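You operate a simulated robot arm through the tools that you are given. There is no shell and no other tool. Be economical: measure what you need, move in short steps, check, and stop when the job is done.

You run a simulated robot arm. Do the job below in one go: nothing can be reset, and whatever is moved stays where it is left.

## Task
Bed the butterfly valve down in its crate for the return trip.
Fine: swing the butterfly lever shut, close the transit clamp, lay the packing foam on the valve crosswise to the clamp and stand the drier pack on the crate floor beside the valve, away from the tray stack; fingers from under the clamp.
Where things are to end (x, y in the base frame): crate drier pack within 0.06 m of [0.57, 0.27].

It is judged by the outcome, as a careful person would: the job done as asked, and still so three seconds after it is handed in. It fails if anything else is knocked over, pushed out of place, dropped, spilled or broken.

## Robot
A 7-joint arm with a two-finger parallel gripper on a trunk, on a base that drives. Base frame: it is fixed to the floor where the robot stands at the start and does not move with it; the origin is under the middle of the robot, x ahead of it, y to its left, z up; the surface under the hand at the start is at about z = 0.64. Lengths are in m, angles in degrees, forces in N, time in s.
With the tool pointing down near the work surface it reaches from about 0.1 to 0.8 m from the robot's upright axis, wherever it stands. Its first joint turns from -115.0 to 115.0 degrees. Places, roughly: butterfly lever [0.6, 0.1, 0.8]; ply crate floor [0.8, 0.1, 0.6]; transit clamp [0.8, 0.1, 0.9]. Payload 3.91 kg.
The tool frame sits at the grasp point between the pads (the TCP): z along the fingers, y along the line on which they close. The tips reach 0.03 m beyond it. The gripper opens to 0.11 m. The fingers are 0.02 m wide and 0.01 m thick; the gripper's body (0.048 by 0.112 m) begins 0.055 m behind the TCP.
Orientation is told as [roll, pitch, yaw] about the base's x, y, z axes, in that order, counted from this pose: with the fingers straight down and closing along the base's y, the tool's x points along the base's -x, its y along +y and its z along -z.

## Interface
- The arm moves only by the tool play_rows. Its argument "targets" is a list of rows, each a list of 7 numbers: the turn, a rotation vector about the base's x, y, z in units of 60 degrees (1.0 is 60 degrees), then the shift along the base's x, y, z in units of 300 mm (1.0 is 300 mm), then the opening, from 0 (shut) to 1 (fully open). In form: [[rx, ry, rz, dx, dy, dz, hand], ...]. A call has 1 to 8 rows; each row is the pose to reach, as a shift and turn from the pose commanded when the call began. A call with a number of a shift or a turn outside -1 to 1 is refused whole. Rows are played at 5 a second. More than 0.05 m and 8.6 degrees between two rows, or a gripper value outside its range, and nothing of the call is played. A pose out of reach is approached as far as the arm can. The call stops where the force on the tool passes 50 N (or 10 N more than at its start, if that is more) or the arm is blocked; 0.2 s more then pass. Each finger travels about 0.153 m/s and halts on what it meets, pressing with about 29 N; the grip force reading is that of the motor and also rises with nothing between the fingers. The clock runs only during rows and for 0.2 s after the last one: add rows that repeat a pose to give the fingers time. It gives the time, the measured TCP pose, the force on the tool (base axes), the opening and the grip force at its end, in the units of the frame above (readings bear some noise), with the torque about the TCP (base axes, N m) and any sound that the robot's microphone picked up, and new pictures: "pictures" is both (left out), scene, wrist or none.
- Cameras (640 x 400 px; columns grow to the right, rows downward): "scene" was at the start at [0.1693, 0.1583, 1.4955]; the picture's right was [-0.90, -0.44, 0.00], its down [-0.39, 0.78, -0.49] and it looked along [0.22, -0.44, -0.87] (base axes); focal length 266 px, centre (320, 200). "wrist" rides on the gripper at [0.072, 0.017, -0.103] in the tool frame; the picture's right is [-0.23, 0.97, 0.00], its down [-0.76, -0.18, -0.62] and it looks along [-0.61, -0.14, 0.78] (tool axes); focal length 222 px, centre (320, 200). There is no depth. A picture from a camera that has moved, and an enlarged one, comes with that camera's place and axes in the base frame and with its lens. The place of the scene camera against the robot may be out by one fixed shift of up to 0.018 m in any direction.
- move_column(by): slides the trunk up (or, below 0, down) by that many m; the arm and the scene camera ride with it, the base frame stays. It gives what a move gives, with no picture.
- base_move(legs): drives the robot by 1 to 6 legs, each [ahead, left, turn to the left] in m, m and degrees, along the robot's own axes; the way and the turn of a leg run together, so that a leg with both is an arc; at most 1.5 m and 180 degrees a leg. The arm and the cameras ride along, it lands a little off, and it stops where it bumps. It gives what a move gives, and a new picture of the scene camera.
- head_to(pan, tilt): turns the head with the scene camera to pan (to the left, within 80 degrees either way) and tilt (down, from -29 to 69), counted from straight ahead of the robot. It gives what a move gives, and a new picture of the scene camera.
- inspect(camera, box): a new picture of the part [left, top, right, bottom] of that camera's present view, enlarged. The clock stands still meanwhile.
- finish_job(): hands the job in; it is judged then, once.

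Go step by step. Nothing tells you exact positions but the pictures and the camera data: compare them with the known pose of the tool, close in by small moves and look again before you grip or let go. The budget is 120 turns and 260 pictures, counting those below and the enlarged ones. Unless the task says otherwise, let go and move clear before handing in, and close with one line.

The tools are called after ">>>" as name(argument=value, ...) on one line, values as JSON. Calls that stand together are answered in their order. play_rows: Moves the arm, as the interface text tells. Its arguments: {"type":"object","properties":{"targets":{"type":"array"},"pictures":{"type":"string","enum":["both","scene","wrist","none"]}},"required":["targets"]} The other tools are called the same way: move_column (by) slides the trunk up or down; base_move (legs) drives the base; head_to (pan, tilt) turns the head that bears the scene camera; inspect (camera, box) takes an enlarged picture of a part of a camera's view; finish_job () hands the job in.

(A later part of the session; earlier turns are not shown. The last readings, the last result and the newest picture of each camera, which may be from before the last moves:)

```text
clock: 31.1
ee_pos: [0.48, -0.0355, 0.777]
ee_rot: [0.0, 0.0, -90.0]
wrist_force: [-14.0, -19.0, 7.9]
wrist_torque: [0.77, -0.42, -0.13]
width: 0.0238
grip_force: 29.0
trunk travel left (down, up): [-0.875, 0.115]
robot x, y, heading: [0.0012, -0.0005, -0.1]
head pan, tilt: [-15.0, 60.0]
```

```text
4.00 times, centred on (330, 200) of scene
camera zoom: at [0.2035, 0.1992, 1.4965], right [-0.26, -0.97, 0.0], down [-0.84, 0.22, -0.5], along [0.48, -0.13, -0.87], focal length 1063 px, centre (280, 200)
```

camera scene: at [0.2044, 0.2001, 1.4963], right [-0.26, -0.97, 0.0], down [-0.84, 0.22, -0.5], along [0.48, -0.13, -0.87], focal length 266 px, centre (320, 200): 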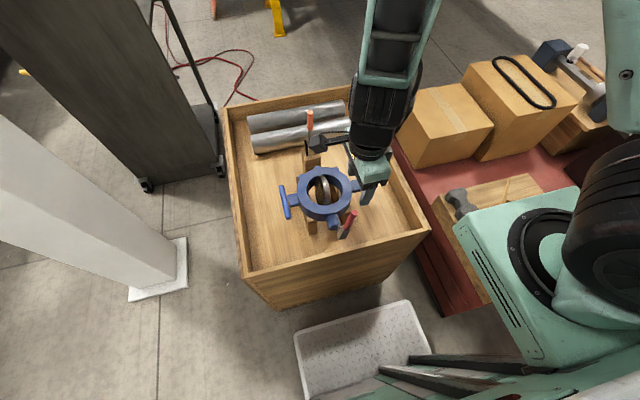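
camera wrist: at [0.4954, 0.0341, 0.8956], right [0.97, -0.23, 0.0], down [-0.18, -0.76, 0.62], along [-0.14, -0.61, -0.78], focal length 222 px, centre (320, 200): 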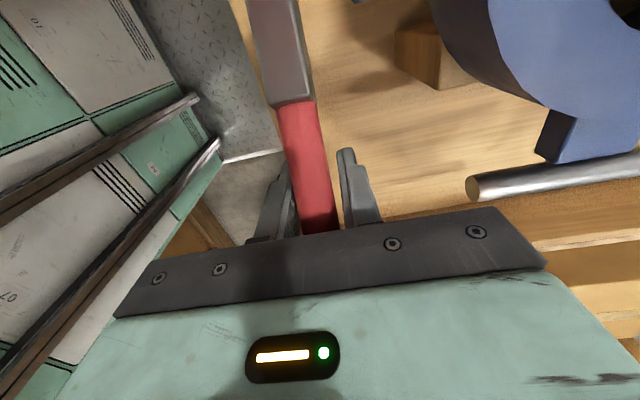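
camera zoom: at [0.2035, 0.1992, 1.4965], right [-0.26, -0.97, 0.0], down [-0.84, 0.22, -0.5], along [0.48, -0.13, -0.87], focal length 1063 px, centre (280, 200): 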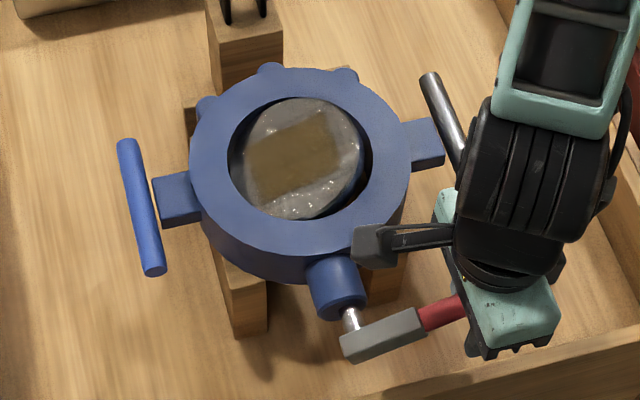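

>>> play_rows(targets=[[0, 0, 0, 0.01, 0.012, -0.018, 0], [0, 0, 0, 0.01, 0.02, -0.036, 0], [0, 0, 0, 0.01, 0.028, -0.052, 0], [0, 0, 0, 0.01, 0.028, -0.052, 0]], pictures="wrist")

>>> inspect(camera="scene", box=[260, 150, 400, 250])

```text
clock: 32.1
ee_pos: [0.4809, -0.027, 0.7619]
ee_rot: [-0.1, 0.1, -89.9]
wrist_force: [-22.0, -14.8, 3.5]
wrist_torque: [0.78, -0.84, -0.18]
width: 0.0237
grip_force: 28.5
trunk travel left (down, up): [-0.875, 0.115]
robot x, y, heading: [-0.001, 0.0012, -0.1]
head pan, tilt: [-15.0, 60.0]
camera wrist: at [0.4977, 0.0465, 0.8645], right [0.97, -0.23, 0.0], down [-0.18, -0.76, 0.62], along [-0.14, -0.61, -0.78], focal length 222 px, centre (320, 200)
```

wrist: 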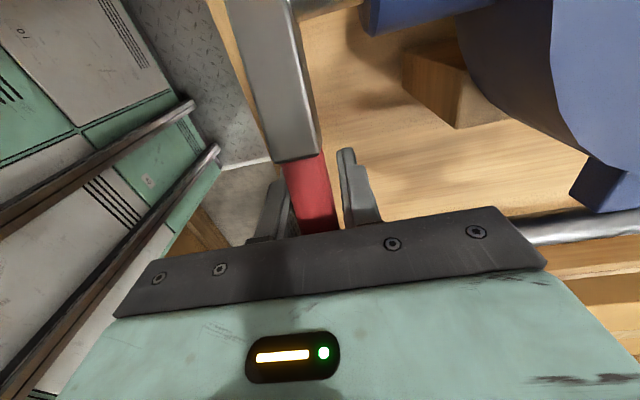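

```text
4.00 times, centred on (330, 200) of scene
camera zoom: at [0.2032, 0.1995, 1.4965], right [-0.26, -0.97, 0.0], down [-0.84, 0.22, -0.5], along [0.48, -0.13, -0.87], focal length 1063 px, centre (280, 200)
```

zoom: 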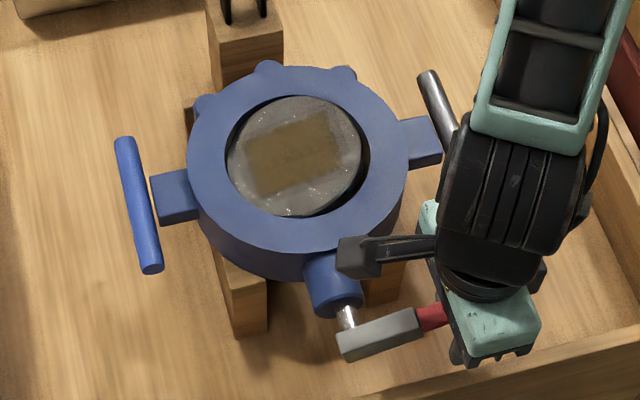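

>>> inspect(camera="scene", box=[302, 165, 362, 240])

>>> play_rows(targets=[[0, 0, 0, 0, 0, 0, 0.35], [0, 0, 0, 0, 0, 0, 0.6], [0, 0, 0, 0, 0, 0, 0.6]], pictures="none")

>>> inspect(camera="scene", box=[302, 165, 362, 240])

```text
5.33 times, centred on (332, 202) of scene
camera zoom: at [0.2032, 0.1995, 1.4965], right [-0.26, -0.97, 0.0], down [-0.84, 0.22, -0.5], along [0.48, -0.13, -0.87], focal length 1418 px, centre (256, 187)
```

zoom: 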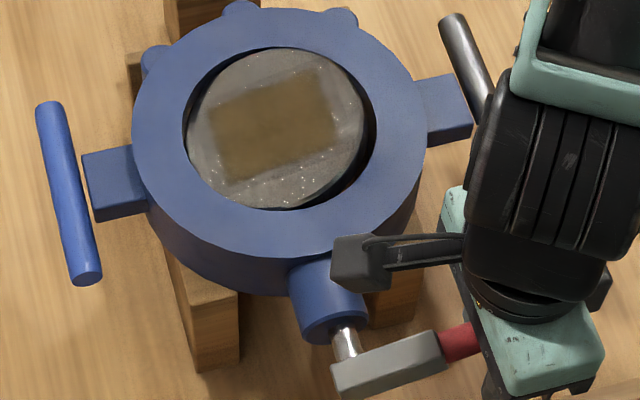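

```text
clock: 32.9
ee_pos: [0.4837, -0.0267, 0.7617]
ee_rot: [0.1, 0.0, -89.9]
wrist_force: [0.0, 0.5, -1.6]
wrist_torque: [0.0, 0.02, -0.02]
width: 0.0661
grip_force: 0.2
trunk travel left (down, up): [-0.875, 0.115]
robot x, y, heading: [-0.0026, 0.0026, 0.1]
head pan, tilt: [-15.0, 60.0]
```

```text
5.33 times, centred on (332, 202) of scene
camera zoom: at [0.2045, 0.2002, 1.4963], right [-0.26, -0.97, 0.0], down [-0.84, 0.22, -0.5], along [0.48, -0.13, -0.87], focal length 1418 px, centre (256, 187)
```

zoom: 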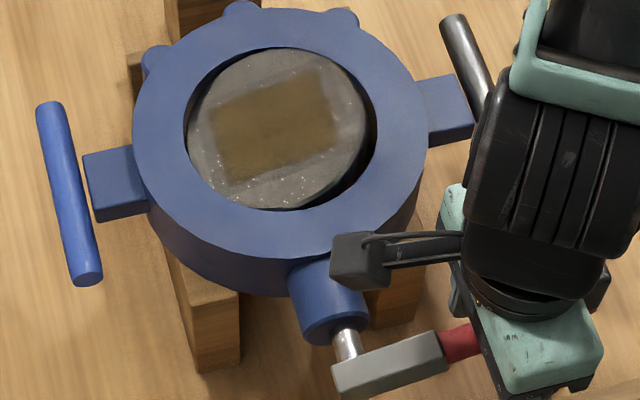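

>>> play_rows(targets=[[0, 0, 0, 0, 0, 0.15, 0.6], [0, 0, 0, 0, 0, 0.3, 0.6], [0, 0, 0, 0, 0.1, 0.45, 0.6], [0, 0, 0, 0, 0.2, 0.55, 0.6], [0, 0, 0, 0.1, 0.3, 0.6, 0.6]], pictures="wrist")

>>> inspect(camera="scene", box=[302, 165, 392, 255])

>>> inspect(camera="wrist", box=[260, 0, 460, 150])

```text
refused: row 3 steps farther than a row can; nothing moved
```

```text
4.44 times, centred on (347, 210) of scene
camera zoom: at [0.2045, 0.2002, 1.4963], right [-0.26, -0.97, 0.0], down [-0.84, 0.22, -0.5], along [0.48, -0.13, -0.87], focal length 1181 px, centre (200, 156)
```

zoom: 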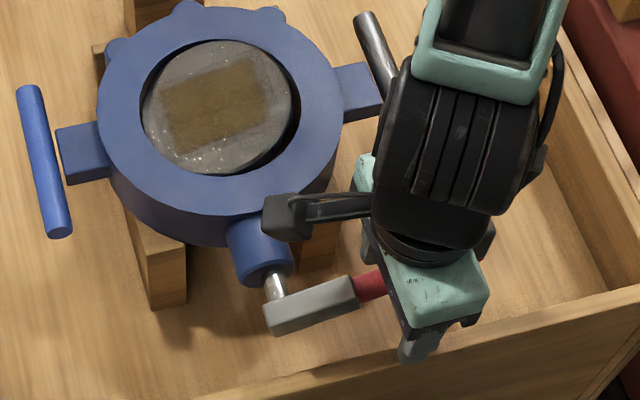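

```text
2.67 times, centred on (360, 75) of wrist
camera zoom: at [0.4998, 0.0469, 0.8642], right [0.97, -0.23, 0.0], down [-0.18, -0.76, 0.62], along [-0.14, -0.61, -0.78], focal length 592 px, centre (213, 533)
```

zoom: 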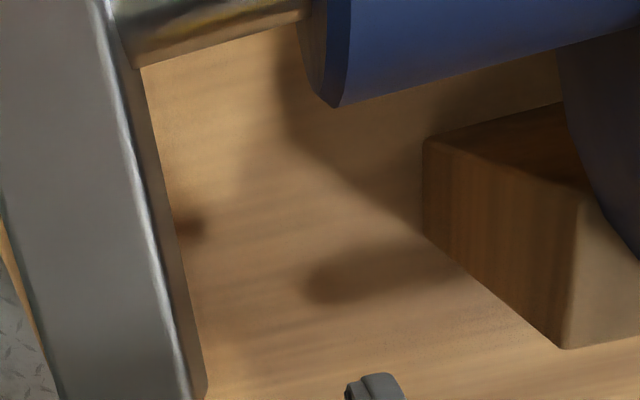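

>>> play_rows(targets=[[0, 0, 0, 0, 0, 0.15, 0.6], [0, 0, 0, 0, 0, 0.3, 0.6], [0, 0, 0, 0, 0.06, 0.43, 0.6], [0, 0, 0, 0, 0.16, 0.54, 0.6], [0, 0, 0, 0.06, 0.28, 0.6, 0.6], [0, 0, 0, 0.1, 0.4, 0.66, 0.6]], pictures="wrist")

>>> inspect(camera="scene", box=[302, 165, 392, 255])

>>> inspect(camera="wrist", box=[260, 0, 460, 150])

```text
clock: 34.3
ee_pos: [0.5144, 0.0927, 0.9601]
ee_rot: [0.0, 0.1, -89.8]
wrist_force: [0.8, -0.4, -0.2]
wrist_torque: [0.05, 0.02, 0.03]
width: 0.066
grip_force: 0.0
trunk travel left (down, up): [-0.875, 0.115]
robot x, y, heading: [-0.0015, -0.0008, -0.1]
head pan, tilt: [-15.0, 60.0]
camera wrist: at [0.5304, 0.1663, 1.063], right [0.97, -0.23, 0.0], down [-0.18, -0.76, 0.62], along [-0.14, -0.61, -0.78], focal length 222 px, centre (320, 200)
```

wrist: 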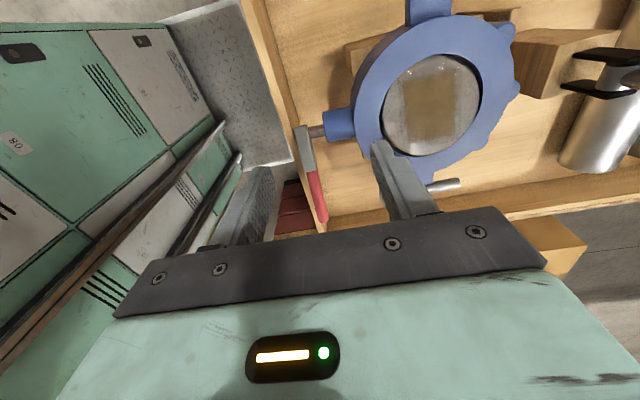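

```text
4.44 times, centred on (347, 210) of scene
camera zoom: at [0.205, 0.1989, 1.4963], right [-0.26, -0.97, 0.0], down [-0.84, 0.23, -0.5], along [0.48, -0.13, -0.87], focal length 1181 px, centre (200, 156)
```

zoom: 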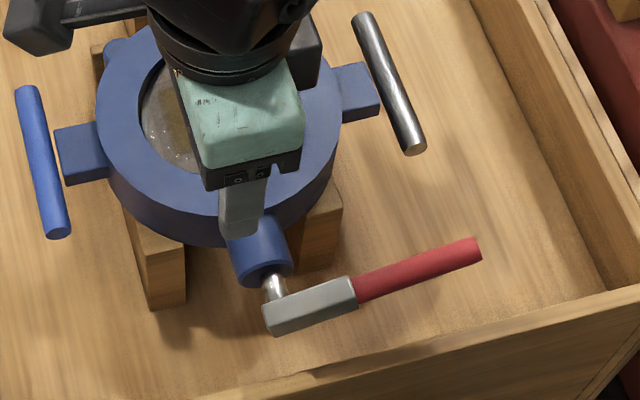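

```text
2.67 times, centred on (360, 75) of wrist
camera zoom: at [0.5304, 0.1663, 1.063], right [0.97, -0.23, 0.0], down [-0.18, -0.76, 0.62], along [-0.14, -0.61, -0.78], focal length 592 px, centre (213, 533)
```

zoom: 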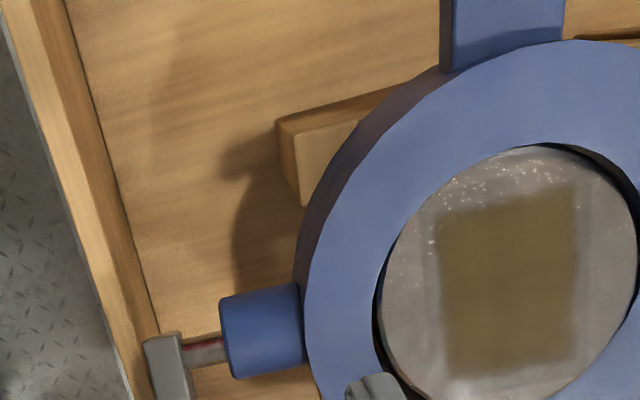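

The lever has swung to about horizontal, and the disc looks shut. I'll confirm the end stop by pressing the grip down gently with closed fingers.

>>> play_rows(targets=[[0, 0, 0, -0.04, -0.12, 0, 0], [0, 0, 0, -0.08, -0.24, 0, 0], [0, 0, 0, -0.115, -0.36, 0, 0], [0, 0, 0, -0.115, -0.475, 0, 0], [0, 0, 0, -0.115, -0.475, -0.15, 0], [0, 0, 0, -0.115, -0.475, -0.3, 0]], pictures="none")

>>> play_rows(targets=[[0, 0, 0, 0, 0, -0.02, 0], [0, 0, 0, 0, 0, -0.04, 0], [0, 0, 0, 0, 0, -0.06, 0], [0, 0, 0, 0, 0, -0.075, 0]], pictures="wrist")

```text
clock: 35.7
ee_pos: [0.4789, -0.0494, 0.8687]
ee_rot: [0.1, -0.1, -89.9]
wrist_force: [0.6, 0.5, -1.0]
wrist_torque: [0.01, -0.03, 0.02]
width: 0.0
grip_force: 29.0
trunk travel left (down, up): [-0.875, 0.115]
robot x, y, heading: [-0.0002, -0.0011, -0.1]
head pan, tilt: [-15.0, 60.0]
```

```text
clock: 36.7
ee_pos: [0.4798, -0.048, 0.8476]
ee_rot: [0.1, 0.0, -90.0]
wrist_force: [1.2, 0.5, 0.3]
wrist_torque: [-0.01, -0.04, -0.04]
width: 0.0
grip_force: 29.1
trunk travel left (down, up): [-0.875, 0.115]
robot x, y, heading: [0.0, 0.0026, 0.1]
head pan, tilt: [-15.0, 60.0]
camera wrist: at [0.4953, 0.0247, 0.9494], right [0.97, -0.23, 0.0], down [-0.18, -0.76, 0.62], along [-0.14, -0.61, -0.78], focal length 222 px, centre (320, 200)
```

wrist: 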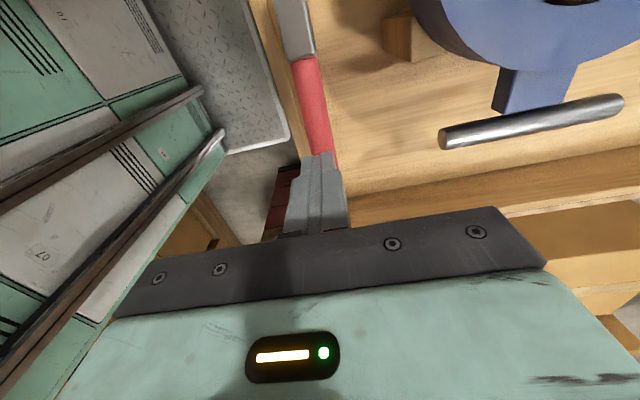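

>>> play_rows(targets=[[0, 0, 0, 0, 0, -0.015, 0], [0, 0, 0, 0, 0, -0.03, 0], [0, 0, 0, 0, 0, -0.045, 0], [0, 0, 0, 0, 0, -0.06, 0]], pictures="none")

```text
clock: 37.7
ee_pos: [0.478, -0.0489, 0.8287]
ee_rot: [0.0, 0.1, -90.0]
wrist_force: [0.1, -0.6, 0.5]
wrist_torque: [-0.02, -0.01, 0.0]
width: 0.0
grip_force: 28.8
trunk travel left (down, up): [-0.875, 0.115]
robot x, y, heading: [-0.0021, -0.0027, -0.1]
head pan, tilt: [-15.0, 60.0]
```

>>> play_rows(targets=[[0, 0, 0, 0, 0, -0.015, 0], [0, 0, 0, 0, 0, -0.03, 0], [0, 0, 0, 0, 0, -0.045, 0], [0, 0, 0, 0, 0, -0.06, 0], [0, 0, 0, 0, 0, -0.075, 0]], pictures="wrist")

```text
clock: 38.9
ee_pos: [0.4779, -0.0492, 0.8086]
ee_rot: [0.0, 0.1, -90.0]
wrist_force: [-4.9, -2.3, 39.6]
wrist_torque: [0.13, 0.06, -0.07]
width: 0.0002
grip_force: 29.4
trunk travel left (down, up): [-0.875, 0.115]
robot x, y, heading: [0.0018, 0.0015, 0.1]
head pan, tilt: [-15.0, 60.0]
camera wrist: at [0.4938, 0.0243, 0.9108], right [0.97, -0.23, 0.0], down [-0.18, -0.76, 0.62], along [-0.14, -0.61, -0.78], focal length 222 px, centre (320, 200)
```

wrist: 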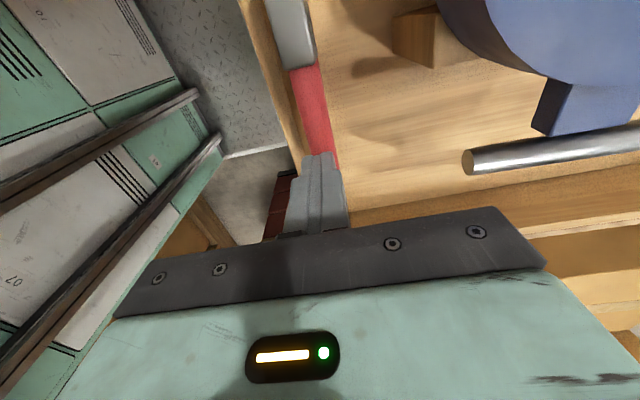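

The lever is firmly on its stop (40 N, no movement), so it is shut. Now the clamp: rise, turn the hand back and look at it closely.

>>> play_rows(targets=[[0, 0, 0, 0, 0, 0.15, 0], [0, 0, 0, 0, 0, 0.3, 0], [0, 0, 0, 0, 0, 0.45, 0], [0, 0, 0, 0, 0, 0.6, 0], [0, 0, 0.14, 0.02, 0.08, 0.7, 0.3], [0, 0, 0.28, 0.04, 0.16, 0.8, 0.3], [0, 0, 0.42, 0.06, 0.24, 0.88, 0.4], [0, 0, 0.56, 0.1, 0.3, 0.92, 0.4]], pictures="none")

>>> play_rows(targets=[[0, 0, 0.14, 0.08, 0.02, 0, 0.4], [0, 0, 0.28, 0.16, 0.03, 0, 0.4], [0, 0, 0.42, 0.24, 0.04, 0, 0.4], [0, 0, 0.56, 0.3, 0.05, 0, 0.4], [0, 0, 0.7, 0.36, 0.06, 0, 0.4], [0, 0, 0.84, 0.42, 0.06, 0, 0.4], [0, 0, 0.94, 0.48, 0.06, 0, 0.4]])

>>> inspect(camera="scene", box=[270, 95, 370, 225])

```text
clock: 40.7
ee_pos: [0.5105, 0.0412, 1.0816]
ee_rot: [0.0, 0.0, -56.3]
wrist_force: [0.9, -0.4, 0.1]
wrist_torque: [0.0, 0.01, 0.02]
width: 0.044
grip_force: 0.1
trunk travel left (down, up): [-0.875, 0.115]
robot x, y, heading: [-0.0005, 0.0, -0.1]
head pan, tilt: [-15.0, 60.0]
```

```text
clock: 42.3
ee_pos: [0.6547, 0.058, 1.0807]
ee_rot: [0.0, -0.1, 0.1]
wrist_force: [-0.1, -0.2, 0.3]
wrist_torque: [-0.02, -0.02, 0.0]
width: 0.0439
grip_force: 0.0
trunk travel left (down, up): [-0.875, 0.115]
robot x, y, heading: [0.0042, -0.0014, 0.1]
head pan, tilt: [-15.0, 60.0]
camera scene: at [0.2042, 0.2002, 1.4963], right [-0.26, -0.97, 0.0], down [-0.84, 0.22, -0.5], along [0.48, -0.13, -0.87], focal length 266 px, centre (320, 200)
camera wrist: at [0.5806, 0.0762, 1.1851], right [0.23, 0.97, 0.0], down [0.76, -0.18, 0.62], along [0.61, -0.14, -0.78], focal length 222 px, centre (320, 200)
```

scene: 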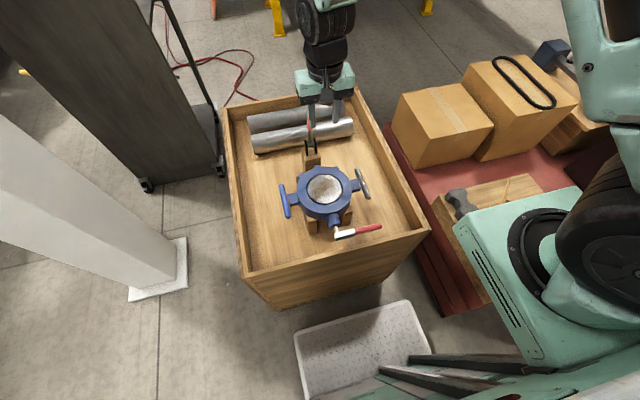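
wrist: 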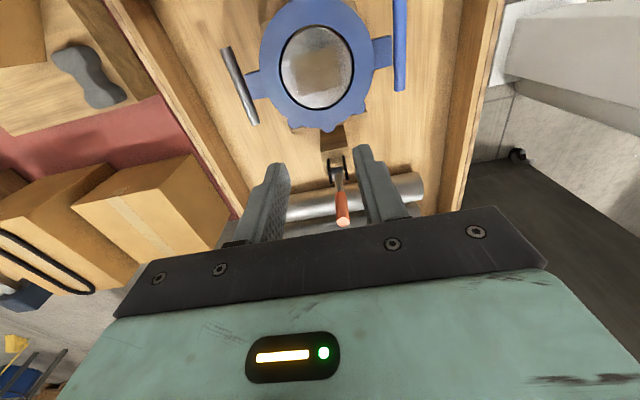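

```text
3.08 times, centred on (320, 160) of scene
camera zoom: at [0.2042, 0.2002, 1.4963], right [-0.26, -0.97, 0.0], down [-0.84, 0.22, -0.5], along [0.48, -0.13, -0.87], focal length 818 px, centre (320, 323)
```

zoom: 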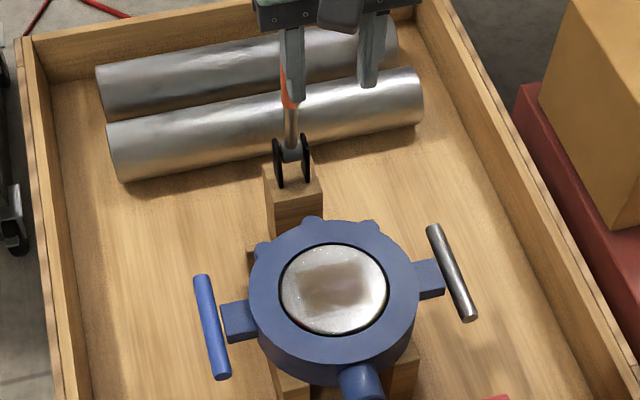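

The disc is shut. The clamp handle stands from its hinge near (0.815, 0.06, 0.79) to (0.845, 0.053, 0.915), so it closes toward −x over the ring. I'll place the fingers round it.

>>> play_rows(targets=[[0, 0, 0, 0.16, 0, 0, 0.6], [0, 0, 0, 0.32, -0.01, 0, 0.6], [0, 0, 0, 0.48, -0.01, 0, 0.6], [0, 0, 0, 0.61, -0.01, -0.05, 0.6], [0, 0, 0, 0.61, -0.01, -0.18, 0.6], [0, 0, 0, 0.61, -0.01, -0.3, 0.6]])

>>> inspect(camera="scene", box=[270, 80, 370, 180])

```text
clock: 43.7
ee_pos: [0.8367, 0.0555, 0.9926]
ee_rot: [0.0, 0.0, 0.0]
wrist_force: [0.1, 0.9, 0.8]
wrist_torque: [0.01, 0.02, -0.03]
width: 0.066
grip_force: 0.1
trunk travel left (down, up): [-0.875, 0.115]
robot x, y, heading: [-0.0011, -0.0013, 0.1]
head pan, tilt: [-15.0, 60.0]
camera scene: at [0.2041, 0.2001, 1.4964], right [-0.26, -0.97, 0.0], down [-0.84, 0.22, -0.5], along [0.48, -0.13, -0.87], focal length 266 px, centre (320, 200)
camera wrist: at [0.7629, 0.0737, 1.0949], right [0.23, 0.97, 0.0], down [0.76, -0.18, 0.62], along [0.61, -0.14, -0.78], focal length 222 px, centre (320, 200)
```

scene: 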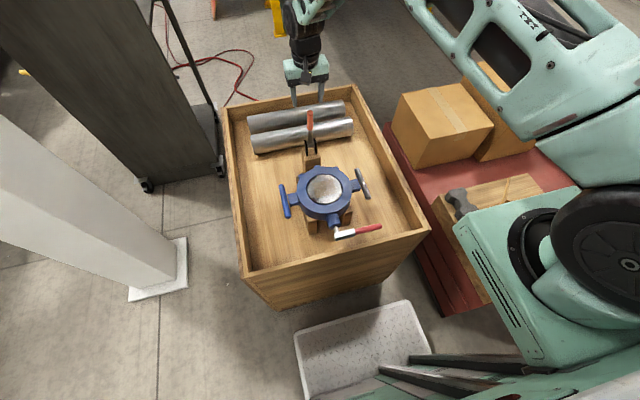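
wrist: 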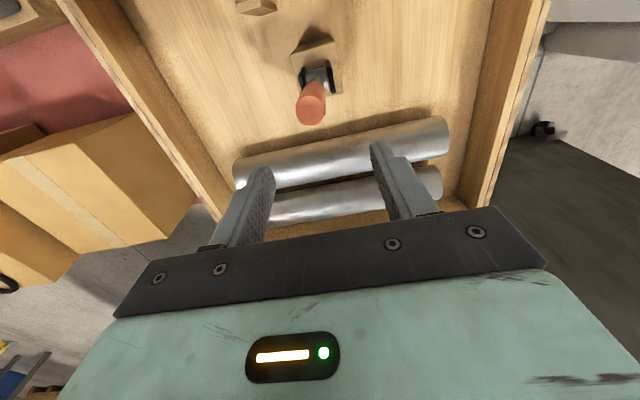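

```text
4.00 times, centred on (320, 130) of scene
camera zoom: at [0.2041, 0.2001, 1.4964], right [-0.26, -0.97, 0.0], down [-0.84, 0.22, -0.5], along [0.48, -0.13, -0.87], focal length 1063 px, centre (320, 480)
```

zoom: 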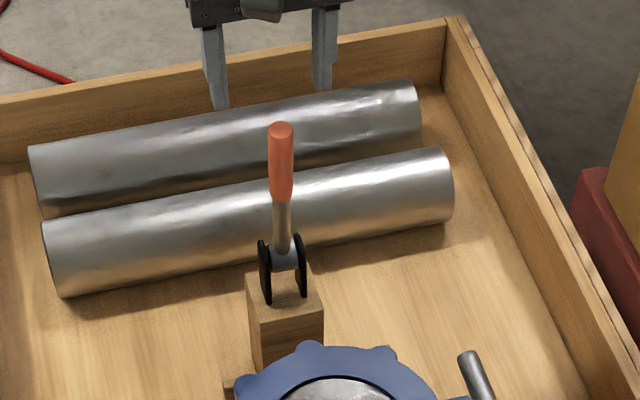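

Re-measured from two hand views: hinge (0.816, 0.06, 0.778), tip (0.797, 0.06, 0.96). Move over it, lower and pinch.

>>> play_rows(targets=[[0, 0, 0, -0.06, 0.01, 0, 0.6], [0, 0, 0, -0.12, 0.01, 0, 0.6], [0, 0, 0, -0.12, 0.01, -0.12, 0.6], [0, 0, 0, -0.12, 0.01, -0.225, 0.6], [0, 0, 0, -0.12, 0.01, -0.225, 0.6]], pictures="wrist")

>>> inspect(camera="wrist", box=[220, 40, 440, 240])

>>> inspect(camera="scene", box=[270, 80, 370, 180])

```text
clock: 44.9
ee_pos: [0.8001, 0.0594, 0.9248]
ee_rot: [0.1, 0.0, 0.0]
wrist_force: [0.1, -0.3, -0.4]
wrist_torque: [-0.01, -0.03, -0.01]
width: 0.0658
grip_force: 0.0
trunk travel left (down, up): [-0.875, 0.115]
robot x, y, heading: [-0.0019, 0.0007, 0.2]
head pan, tilt: [-15.0, 60.0]
camera wrist: at [0.7271, 0.0769, 1.0284], right [0.23, 0.97, 0.0], down [0.76, -0.18, 0.62], along [0.61, -0.14, -0.78], focal length 222 px, centre (320, 200)
```

wrist: 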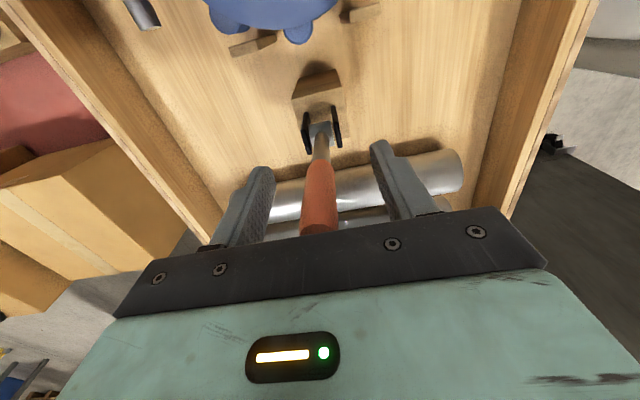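

```text
2.00 times, centred on (330, 140) of wrist
camera zoom: at [0.7271, 0.0769, 1.0284], right [0.23, 0.97, 0.0], down [0.76, -0.18, 0.62], along [0.61, -0.14, -0.78], focal length 444 px, centre (300, 320)
```

zoom: 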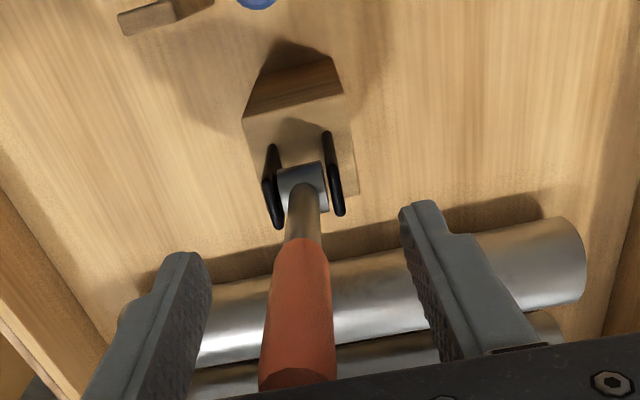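

```text
4.00 times, centred on (320, 130) of scene
camera zoom: at [0.2044, 0.2001, 1.4963], right [-0.26, -0.97, 0.0], down [-0.84, 0.22, -0.5], along [0.48, -0.13, -0.87], focal length 1063 px, centre (320, 480)
```

zoom: 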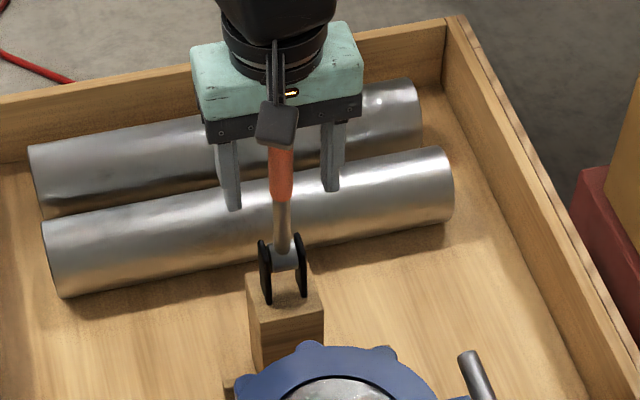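

>>> play_rows(targets=[[0, 0, 0, 0, -0.005, 0, 0], [0, 0, 0, 0, -0.005, 0, 0], [0, 0, 0, 0, -0.005, 0, 0]], pictures="none")

>>> play_rows(targets=[[0, 0, 0, -0.04, 0, -0.006, 0], [0, 0, 0, -0.08, 0, -0.014, 0], [0, 0, 0, -0.12, 0, -0.025, 0], [0, 0, 0, -0.12, 0, -0.025, 0]])

```text
clock: 45.7
ee_pos: [0.7999, 0.0579, 0.9248]
ee_rot: [0.0, 0.0, 0.0]
wrist_force: [1.0, 1.3, -1.7]
wrist_torque: [-0.03, -0.12, -0.05]
width: 0.0246
grip_force: 44.9
trunk travel left (down, up): [-0.875, 0.115]
robot x, y, heading: [-0.0007, -0.0, 0.1]
head pan, tilt: [-15.0, 60.0]
```

```text
clock: 46.7
ee_pos: [0.764, 0.0582, 0.9176]
ee_rot: [0.1, 0.0, -0.1]
wrist_force: [11.4, 3.7, -0.2]
wrist_torque: [-0.06, -1.14, -0.03]
width: 0.0244
grip_force: 45.3
trunk travel left (down, up): [-0.875, 0.115]
robot x, y, heading: [-0.0012, -0.0012, 0.1]
head pan, tilt: [-15.0, 60.0]
camera scene: at [0.2049, 0.2003, 1.4962], right [-0.26, -0.97, 0.0], down [-0.84, 0.22, -0.5], along [0.48, -0.13, -0.87], focal length 266 px, centre (320, 200)
camera wrist: at [0.691, 0.0756, 1.0209], right [0.23, 0.97, 0.0], down [0.76, -0.18, 0.62], along [0.61, -0.14, -0.78], focal length 222 px, centre (320, 200)
```

scene: 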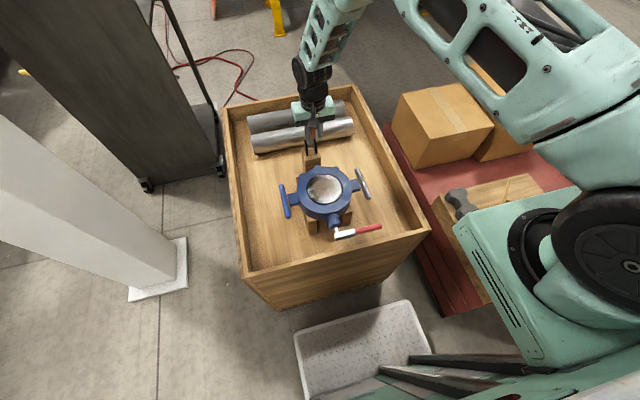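
wrist: 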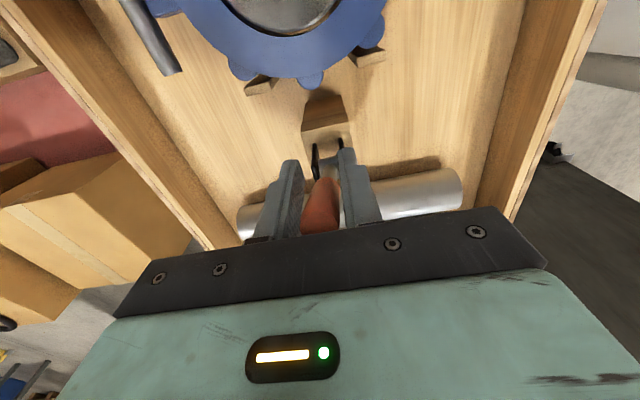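

>>> play_rows(targets=[[0, 0, 0, -0.067, 0, -0.03, 0], [0, 0, 0, -0.126, 0, -0.068, 0], [0, 0, 0, -0.178, 0, -0.113, 0], [0, 0, 0, -0.223, 0, -0.165, 0], [0, 0, 0, -0.223, 0, -0.165, 0]], pictures="wrist")

>>> inspect(camera="scene", box=[250, 100, 390, 240])

```text
clock: 47.9
ee_pos: [0.6979, 0.0578, 0.8676]
ee_rot: [0.0, 0.0, 0.0]
wrist_force: [11.9, 5.5, 3.5]
wrist_torque: [-0.11, -0.99, -0.02]
width: 0.0246
grip_force: 44.7
trunk travel left (down, up): [-0.875, 0.115]
robot x, y, heading: [0.0012, 0.0014, 0.2]
head pan, tilt: [-15.0, 60.0]
camera wrist: at [0.6241, 0.0757, 0.9712], right [0.23, 0.97, 0.0], down [0.76, -0.18, 0.62], along [0.61, -0.14, -0.78], focal length 222 px, centre (320, 200)
```

wrist: 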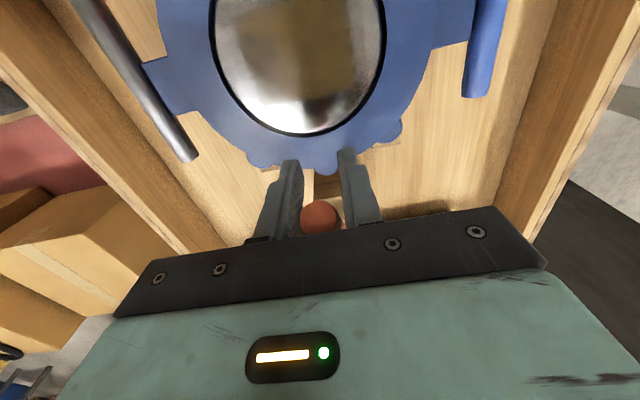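

```text
2.86 times, centred on (320, 170) of scene
camera zoom: at [0.2047, 0.2004, 1.4962], right [-0.26, -0.97, 0.0], down [-0.84, 0.22, -0.5], along [0.48, -0.13, -0.87], focal length 760 px, centre (320, 286)
```

zoom: 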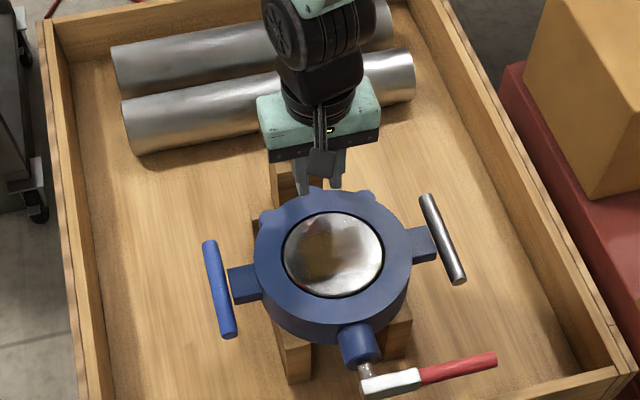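

>>> play_rows(targets=[[0, 0, 0, 0, 0, 0, 0.5], [0, 0, 0, 0, 0, 0, 0.6], [0, 0, 0, 0, 0, 0.15, 0.6], [0, 0, 0, 0, 0, 0.3, 0.6], [0, 0, 0, 0, 0, 0.3, 0], [0, 0, 0, 0, 0, 0.3, 0]], pictures="wrist")

>>> inspect(camera="scene", box=[250, 100, 390, 240])

```text
clock: 49.3
ee_pos: [0.6974, 0.0577, 0.9577]
ee_rot: [0.0, -0.1, 0.0]
wrist_force: [0.3, -0.3, 0.2]
wrist_torque: [0.01, 0.01, -0.01]
width: 0.0
grip_force: 29.0
trunk travel left (down, up): [-0.875, 0.115]
robot x, y, heading: [0.0008, -0.0028, 0.0]
head pan, tilt: [-15.0, 60.0]
camera wrist: at [0.6237, 0.0753, 1.0612], right [0.23, 0.97, 0.0], down [0.76, -0.18, 0.62], along [0.61, -0.14, -0.78], focal length 222 px, centre (320, 200)
```

wrist: 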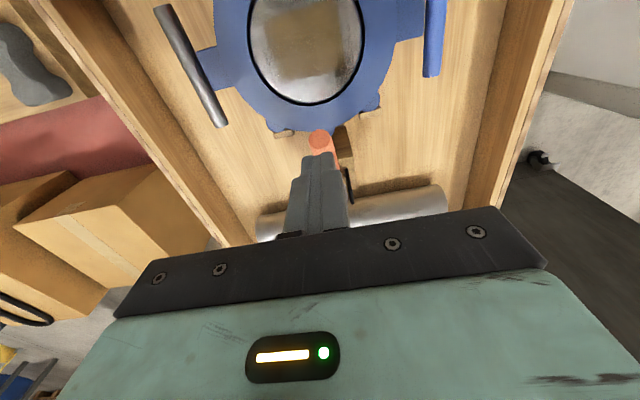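

```text
2.86 times, centred on (320, 170) of scene
camera zoom: at [0.2043, 0.2001, 1.4963], right [-0.26, -0.97, 0.0], down [-0.84, 0.22, -0.5], along [0.48, -0.13, -0.87], focal length 760 px, centre (320, 286)
```

zoom: 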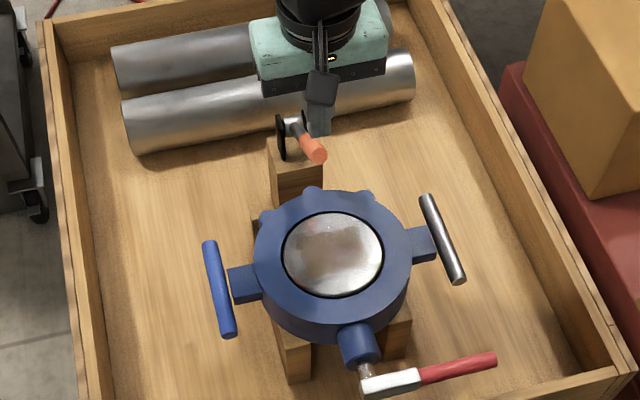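

>>> play_rows(targets=[[0, 0, 0, 0.06, -0.01, 0, 0], [0, 0, 0, 0.06, -0.01, -0.1, 0], [0, 0, 0, 0.06, -0.01, -0.2, 0], [0, 0, 0, 0.06, -0.01, -0.25, 0], [0, 0, 0, 0.06, -0.01, -0.3, 0], [0, 0, 0, 0.06, -0.01, -0.34, 0]], pictures="wrist")

>>> inspect(camera="scene", box=[250, 100, 390, 240])

```text
clock: 50.7
ee_pos: [0.7154, 0.0538, 0.8561]
ee_rot: [0.0, -0.1, 0.0]
wrist_force: [-0.1, 0.1, -0.9]
wrist_torque: [-0.01, -0.06, 0.02]
width: 0.0001
grip_force: 29.3
trunk travel left (down, up): [-0.875, 0.115]
robot x, y, heading: [-0.0001, 0.0007, 0.1]
head pan, tilt: [-15.0, 60.0]
camera wrist: at [0.6414, 0.0718, 0.959], right [0.23, 0.97, 0.0], down [0.76, -0.18, 0.62], along [0.61, -0.14, -0.78], focal length 222 px, centre (320, 200)
```

wrist: 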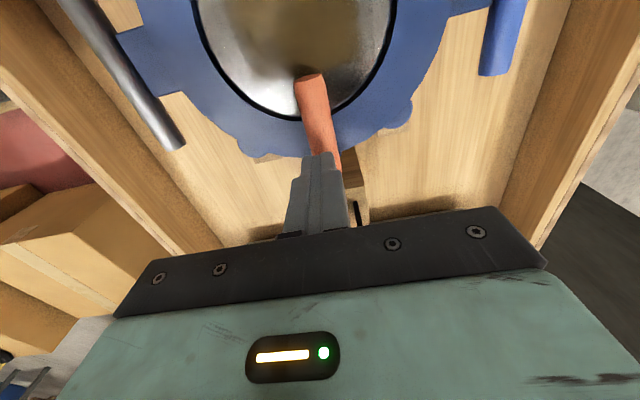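

```text
2.86 times, centred on (320, 170) of scene
camera zoom: at [0.2043, 0.2001, 1.4963], right [-0.26, -0.97, 0.0], down [-0.84, 0.22, -0.5], along [0.48, -0.13, -0.87], focal length 760 px, centre (320, 286)
```

zoom: 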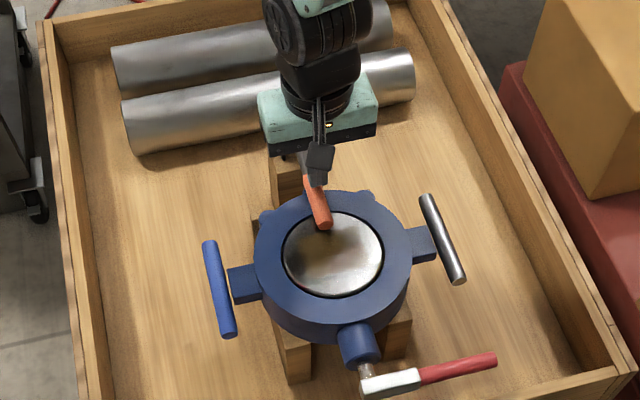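

Pressing swings the clamp bar down across the ring. I continue gently to the seat.

>>> play_rows(targets=[[0, 0, 0, 0, 0, -0.02, 0], [0, 0, 0, 0, 0, -0.04, 0], [0, 0, 0, 0, 0, -0.06, 0], [0, 0, 0, 0, 0, -0.08, 0], [0, 0, 0, 0, 0, -0.1, 0]], pictures="wrist")

>>> inspect(camera="scene", box=[250, 100, 390, 240])

```text
clock: 51.2
ee_pos: [0.715, 0.0537, 0.853]
ee_rot: [0.0, -0.1, 0.0]
wrist_force: [-13.6, -4.8, 36.1]
wrist_torque: [-0.02, 0.24, 0.03]
width: 0.0
grip_force: 28.6
trunk travel left (down, up): [-0.875, 0.115]
robot x, y, heading: [-0.0016, -0.002, 0.2]
head pan, tilt: [-15.0, 60.0]
stopped in row 2: the force on the tool passed its limit at 58 N (the readings are from after the stop); the commanded pose is now the measured one
camera wrist: at [0.6414, 0.0718, 0.9557], right [0.23, 0.97, 0.0], down [0.76, -0.18, 0.62], along [0.61, -0.14, -0.78], focal length 222 px, centre (320, 200)
```

wrist: 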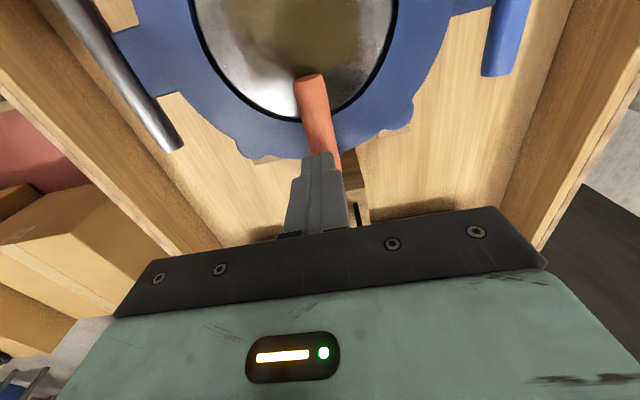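

```text
2.86 times, centred on (320, 170) of scene
camera zoom: at [0.2018, 0.1996, 1.4972], right [-0.26, -0.97, 0.0], down [-0.84, 0.22, -0.5], along [0.48, -0.13, -0.87], focal length 760 px, centre (320, 286)
```

zoom: 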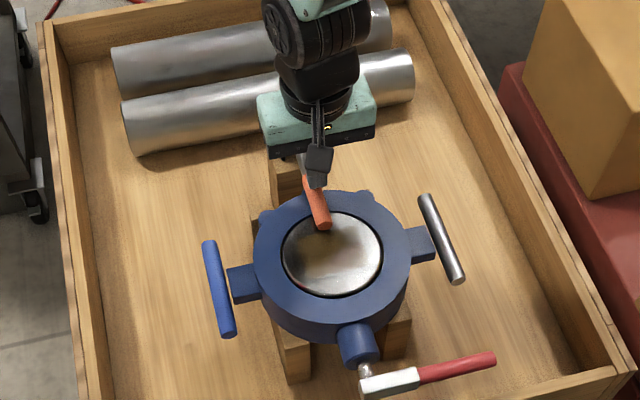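

The clamp bar rests firmly across the ring. Now lift away and go to the grey foam on the pallet.

>>> play_rows(targets=[[0, 0, 0, 0, 0, 0.15, 0], [0, 0, 0, 0, 0, 0.3, 0], [0, 0, 0, -0.02, -0.02, 0.45, 0.3], [0, 0, 0, -0.06, -0.06, 0.58, 0.5], [0, 0, 0, -0.12, -0.16, 0.68, 0.8], [0, 0, 0, -0.2, -0.28, 0.72, 1], [0, 0, 0, -0.28, -0.42, 0.72, 1], [0, 0, 0, -0.36, -0.56, 0.72, 1]], pictures="none")

>>> inspect(camera="scene", box=[250, 100, 390, 240])

>>> play_rows(targets=[[0, 0, 0, 0, -0.15, 0, 1], [0, 0, 0, 0, -0.3, 0, 1], [0, 0, 0, 0, -0.45, 0, 1], [0, 0, 0, -0.04, -0.6, 0, 1], [0, 0, 0, -0.1, -0.74, 0, 1], [0, 0, 0, -0.16, -0.87, 0, 1], [0, 0, 0, -0.2, -0.98, 0, 1]], pictures="wrist")

```text
clock: 53.0
ee_pos: [0.6091, -0.1134, 1.0651]
ee_rot: [0.0, -0.1, 0.1]
wrist_force: [-0.2, 0.2, 0.7]
wrist_torque: [-0.06, 0.04, 0.0]
width: 0.1101
grip_force: 0.0
trunk travel left (down, up): [-0.875, 0.115]
robot x, y, heading: [0.0013, -0.0003, -0.0]
head pan, tilt: [-15.0, 60.0]
```

```text
2.86 times, centred on (320, 170) of scene
camera zoom: at [0.2044, 0.2008, 1.4962], right [-0.26, -0.97, 0.0], down [-0.84, 0.22, -0.5], along [0.48, -0.13, -0.87], focal length 760 px, centre (320, 286)
```

zoom: 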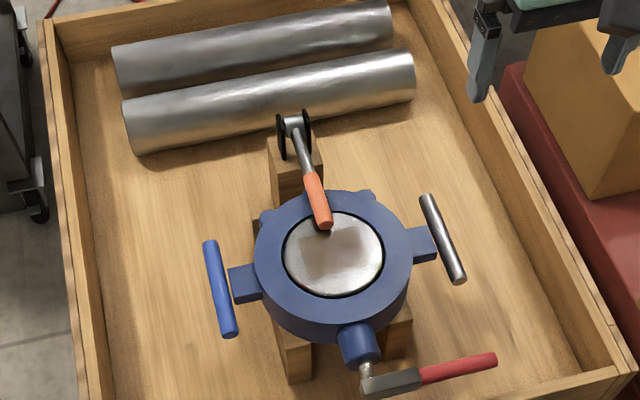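

```text
clock: 54.6
ee_pos: [0.5486, -0.4064, 1.067]
ee_rot: [0.2, 0.1, 0.1]
wrist_force: [-0.6, 0.2, -0.6]
wrist_torque: [-0.02, 0.05, 0.0]
width: 0.11
grip_force: 0.0
trunk travel left (down, up): [-0.875, 0.115]
robot x, y, heading: [0.0029, -0.002, -0.0]
head pan, tilt: [-15.0, 60.0]
camera wrist: at [0.4749, -0.3898, 1.1692], right [0.23, 0.97, 0.0], down [0.76, -0.18, 0.62], along [0.61, -0.14, -0.78], focal length 222 px, centre (320, 200)
```

wrist: 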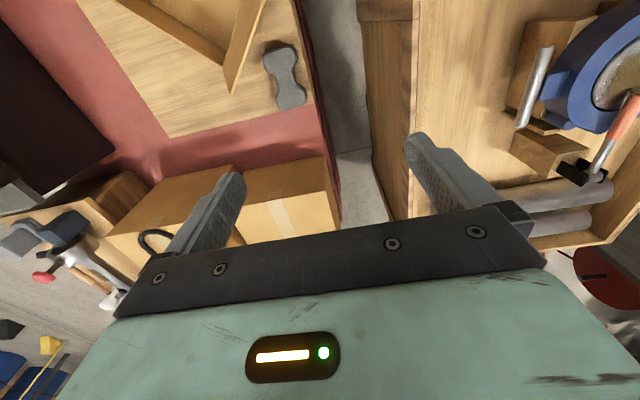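

Foam measured at about (0.555, −0.491, 0.58), its long axis along x. I go above it and down in steps, keeping clear of the open carton.

>>> play_rows(targets=[[0, 0, 0, 0.02, -0.14, 0, 0.85], [0, 0, 0, 0.02, -0.283, 0, 0.85], [0, 0, 0, 0.02, -0.283, -0.16, 0.85], [0, 0, 0, 0.02, -0.283, -0.32, 0.85], [0, 0, 0, 0.02, -0.283, -0.48, 0.85], [0, 0, 0, 0.02, -0.283, -0.64, 0.85], [0, 0, 0, 0.02, -0.283, -0.8, 0.85], [0, 0, 0, 0.02, -0.283, -0.95, 0.85]], pictures="wrist")

>>> head_to(pan=-60, tilt=45)

```text
clock: 56.5
ee_pos: [0.5539, -0.4936, 0.7815]
ee_rot: [0.0, 0.0, 0.0]
wrist_force: [-0.6, 1.0, 0.7]
wrist_torque: [0.02, -0.01, -0.01]
width: 0.0934
grip_force: 0.1
trunk travel left (down, up): [-0.875, 0.115]
robot x, y, heading: [-0.005, 0.0048, 0.1]
head pan, tilt: [-15.0, 60.0]
camera wrist: at [0.4804, -0.4759, 0.8842], right [0.23, 0.97, 0.0], down [0.76, -0.18, 0.63], along [0.61, -0.14, -0.78], focal length 222 px, centre (320, 200)
```

wrist: 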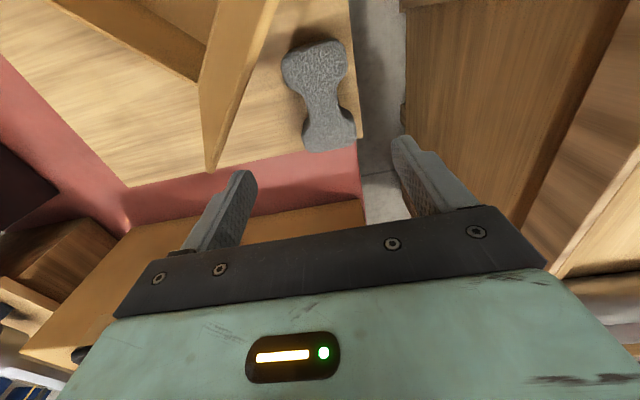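

```text
clock: 57.6
ee_pos: [0.5538, -0.4941, 0.7823]
ee_rot: [0.0, -0.1, 0.0]
wrist_force: [0.1, 0.4, 0.1]
wrist_torque: [0.01, 0.0, 0.0]
width: 0.0934
grip_force: 0.0
trunk travel left (down, up): [-0.875, 0.115]
robot x, y, heading: [-0.0016, 0.0009, 0.0]
head pan, tilt: [-60.0, 45.0]
camera scene: at [0.1806, 0.1468, 1.5158], right [-0.87, -0.5, 0.0], down [-0.35, 0.61, -0.71], along [0.35, -0.61, -0.71], focal length 266 px, centre (320, 200)
```

scene: 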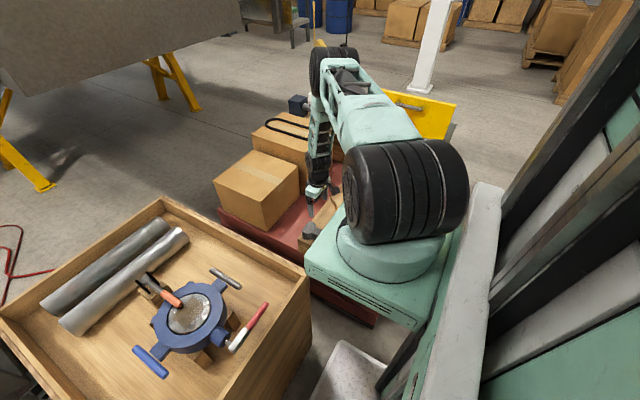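

>>> play_rows(targets=[[0, 0, -0.05, 0.01, 0.01, -0.12, 0.75], [0, 0, -0.11, 0.02, 0.013, -0.25, 0.75], [0, 0, -0.11, 0.02, 0.013, -0.38, 0.75], [0, 0, -0.11, 0.02, 0.013, -0.48, 0.75], [0, 0, -0.11, 0.02, 0.013, -0.54, 0.75]], pictures="wrist")

>>> inspect(camera="wrist", box=[180, 40, 460, 240])

>>> inspect(camera="scene", box=[270, 160, 370, 260])

```text
clock: 58.8
ee_pos: [0.57, -0.4996, 0.6293]
ee_rot: [-0.8, -1.1, -6.8]
wrist_force: [-0.7, 0.2, 0.6]
wrist_torque: [0.01, 0.01, -0.04]
width: 0.083
grip_force: 0.0
trunk travel left (down, up): [-0.875, 0.115]
robot x, y, heading: [0.0026, -0.0017, -0.1]
head pan, tilt: [-60.0, 45.0]
camera wrist: at [0.4973, -0.4728, 0.7312], right [0.34, 0.94, -0.01], down [0.72, -0.26, 0.64], along [0.6, -0.22, -0.77], focal length 222 px, centre (320, 200)
```

wrist: 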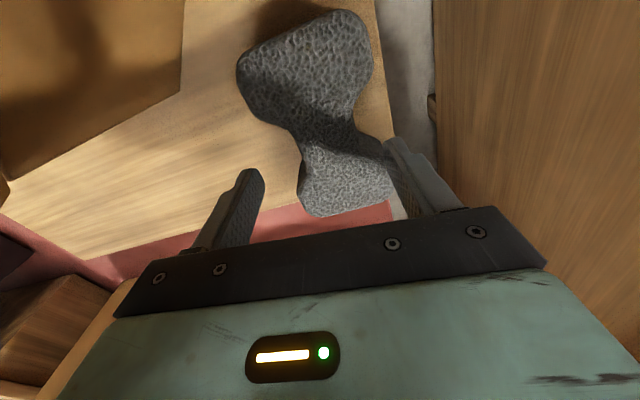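

```text
2.00 times, centred on (320, 140) of wrist
camera zoom: at [0.4973, -0.4728, 0.7312], right [0.34, 0.94, -0.01], down [0.72, -0.26, 0.64], along [0.6, -0.22, -0.77], focal length 444 px, centre (320, 320)
```

zoom: 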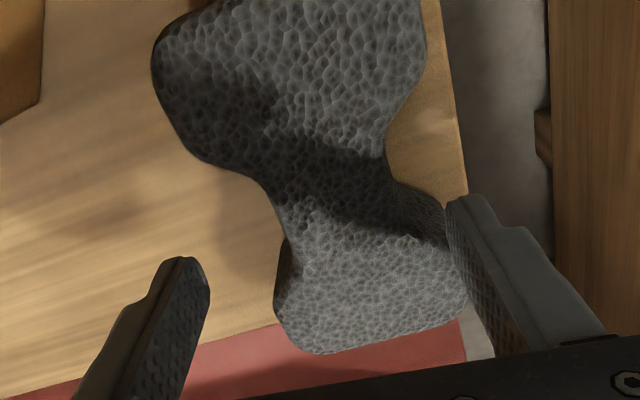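

```text
4.00 times, centred on (320, 210) of scene
camera zoom: at [0.1805, 0.1469, 1.5159], right [-0.87, -0.5, 0.0], down [-0.35, 0.61, -0.71], along [0.35, -0.61, -0.71], focal length 1063 px, centre (320, 160)
```

zoom: 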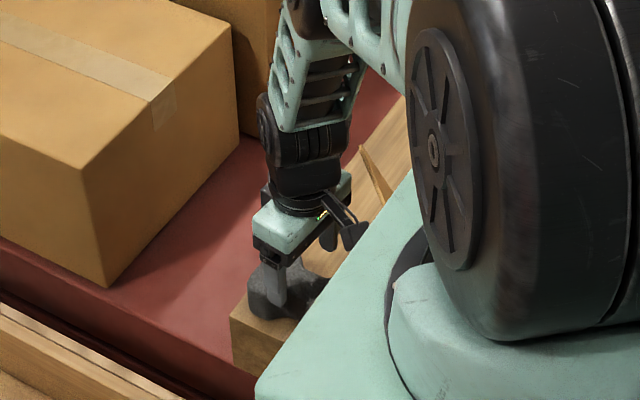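

>>> play_rows(targets=[[0, 0, 0, 0, 0, 0.08, 0.85], [0, 0, 0, -0.05, 0.04, 0.08, 0.85], [0, 0, 0, -0.05, 0.04, 0.04, 0.85], [0, 0, 0, -0.05, 0.04, 0.04, 0.85]], pictures="wrist")

```text
clock: 59.8
ee_pos: [0.5451, -0.4753, 0.63]
ee_rot: [0.1, -0.1, -6.6]
wrist_force: [-0.3, 0.8, 1.7]
wrist_torque: [-0.04, 0.05, -0.05]
width: 0.0934
grip_force: 0.0
trunk travel left (down, up): [-0.875, 0.115]
robot x, y, heading: [0.0011, 0.0001, -0.1]
head pan, tilt: [-60.0, 45.0]
camera wrist: at [0.474, -0.4502, 0.7331], right [0.34, 0.94, 0.0], down [0.74, -0.26, 0.62], along [0.59, -0.21, -0.78], focal length 222 px, centre (320, 200)
```

wrist: 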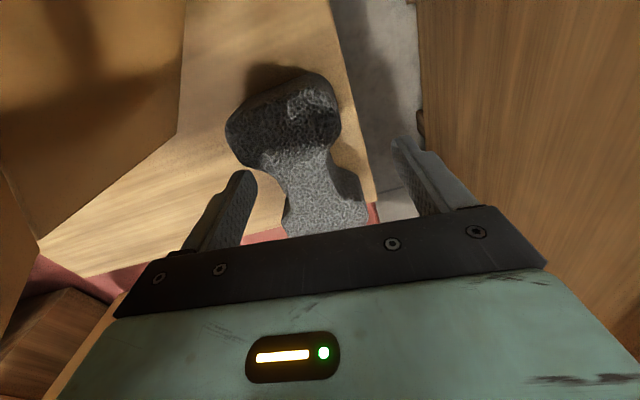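

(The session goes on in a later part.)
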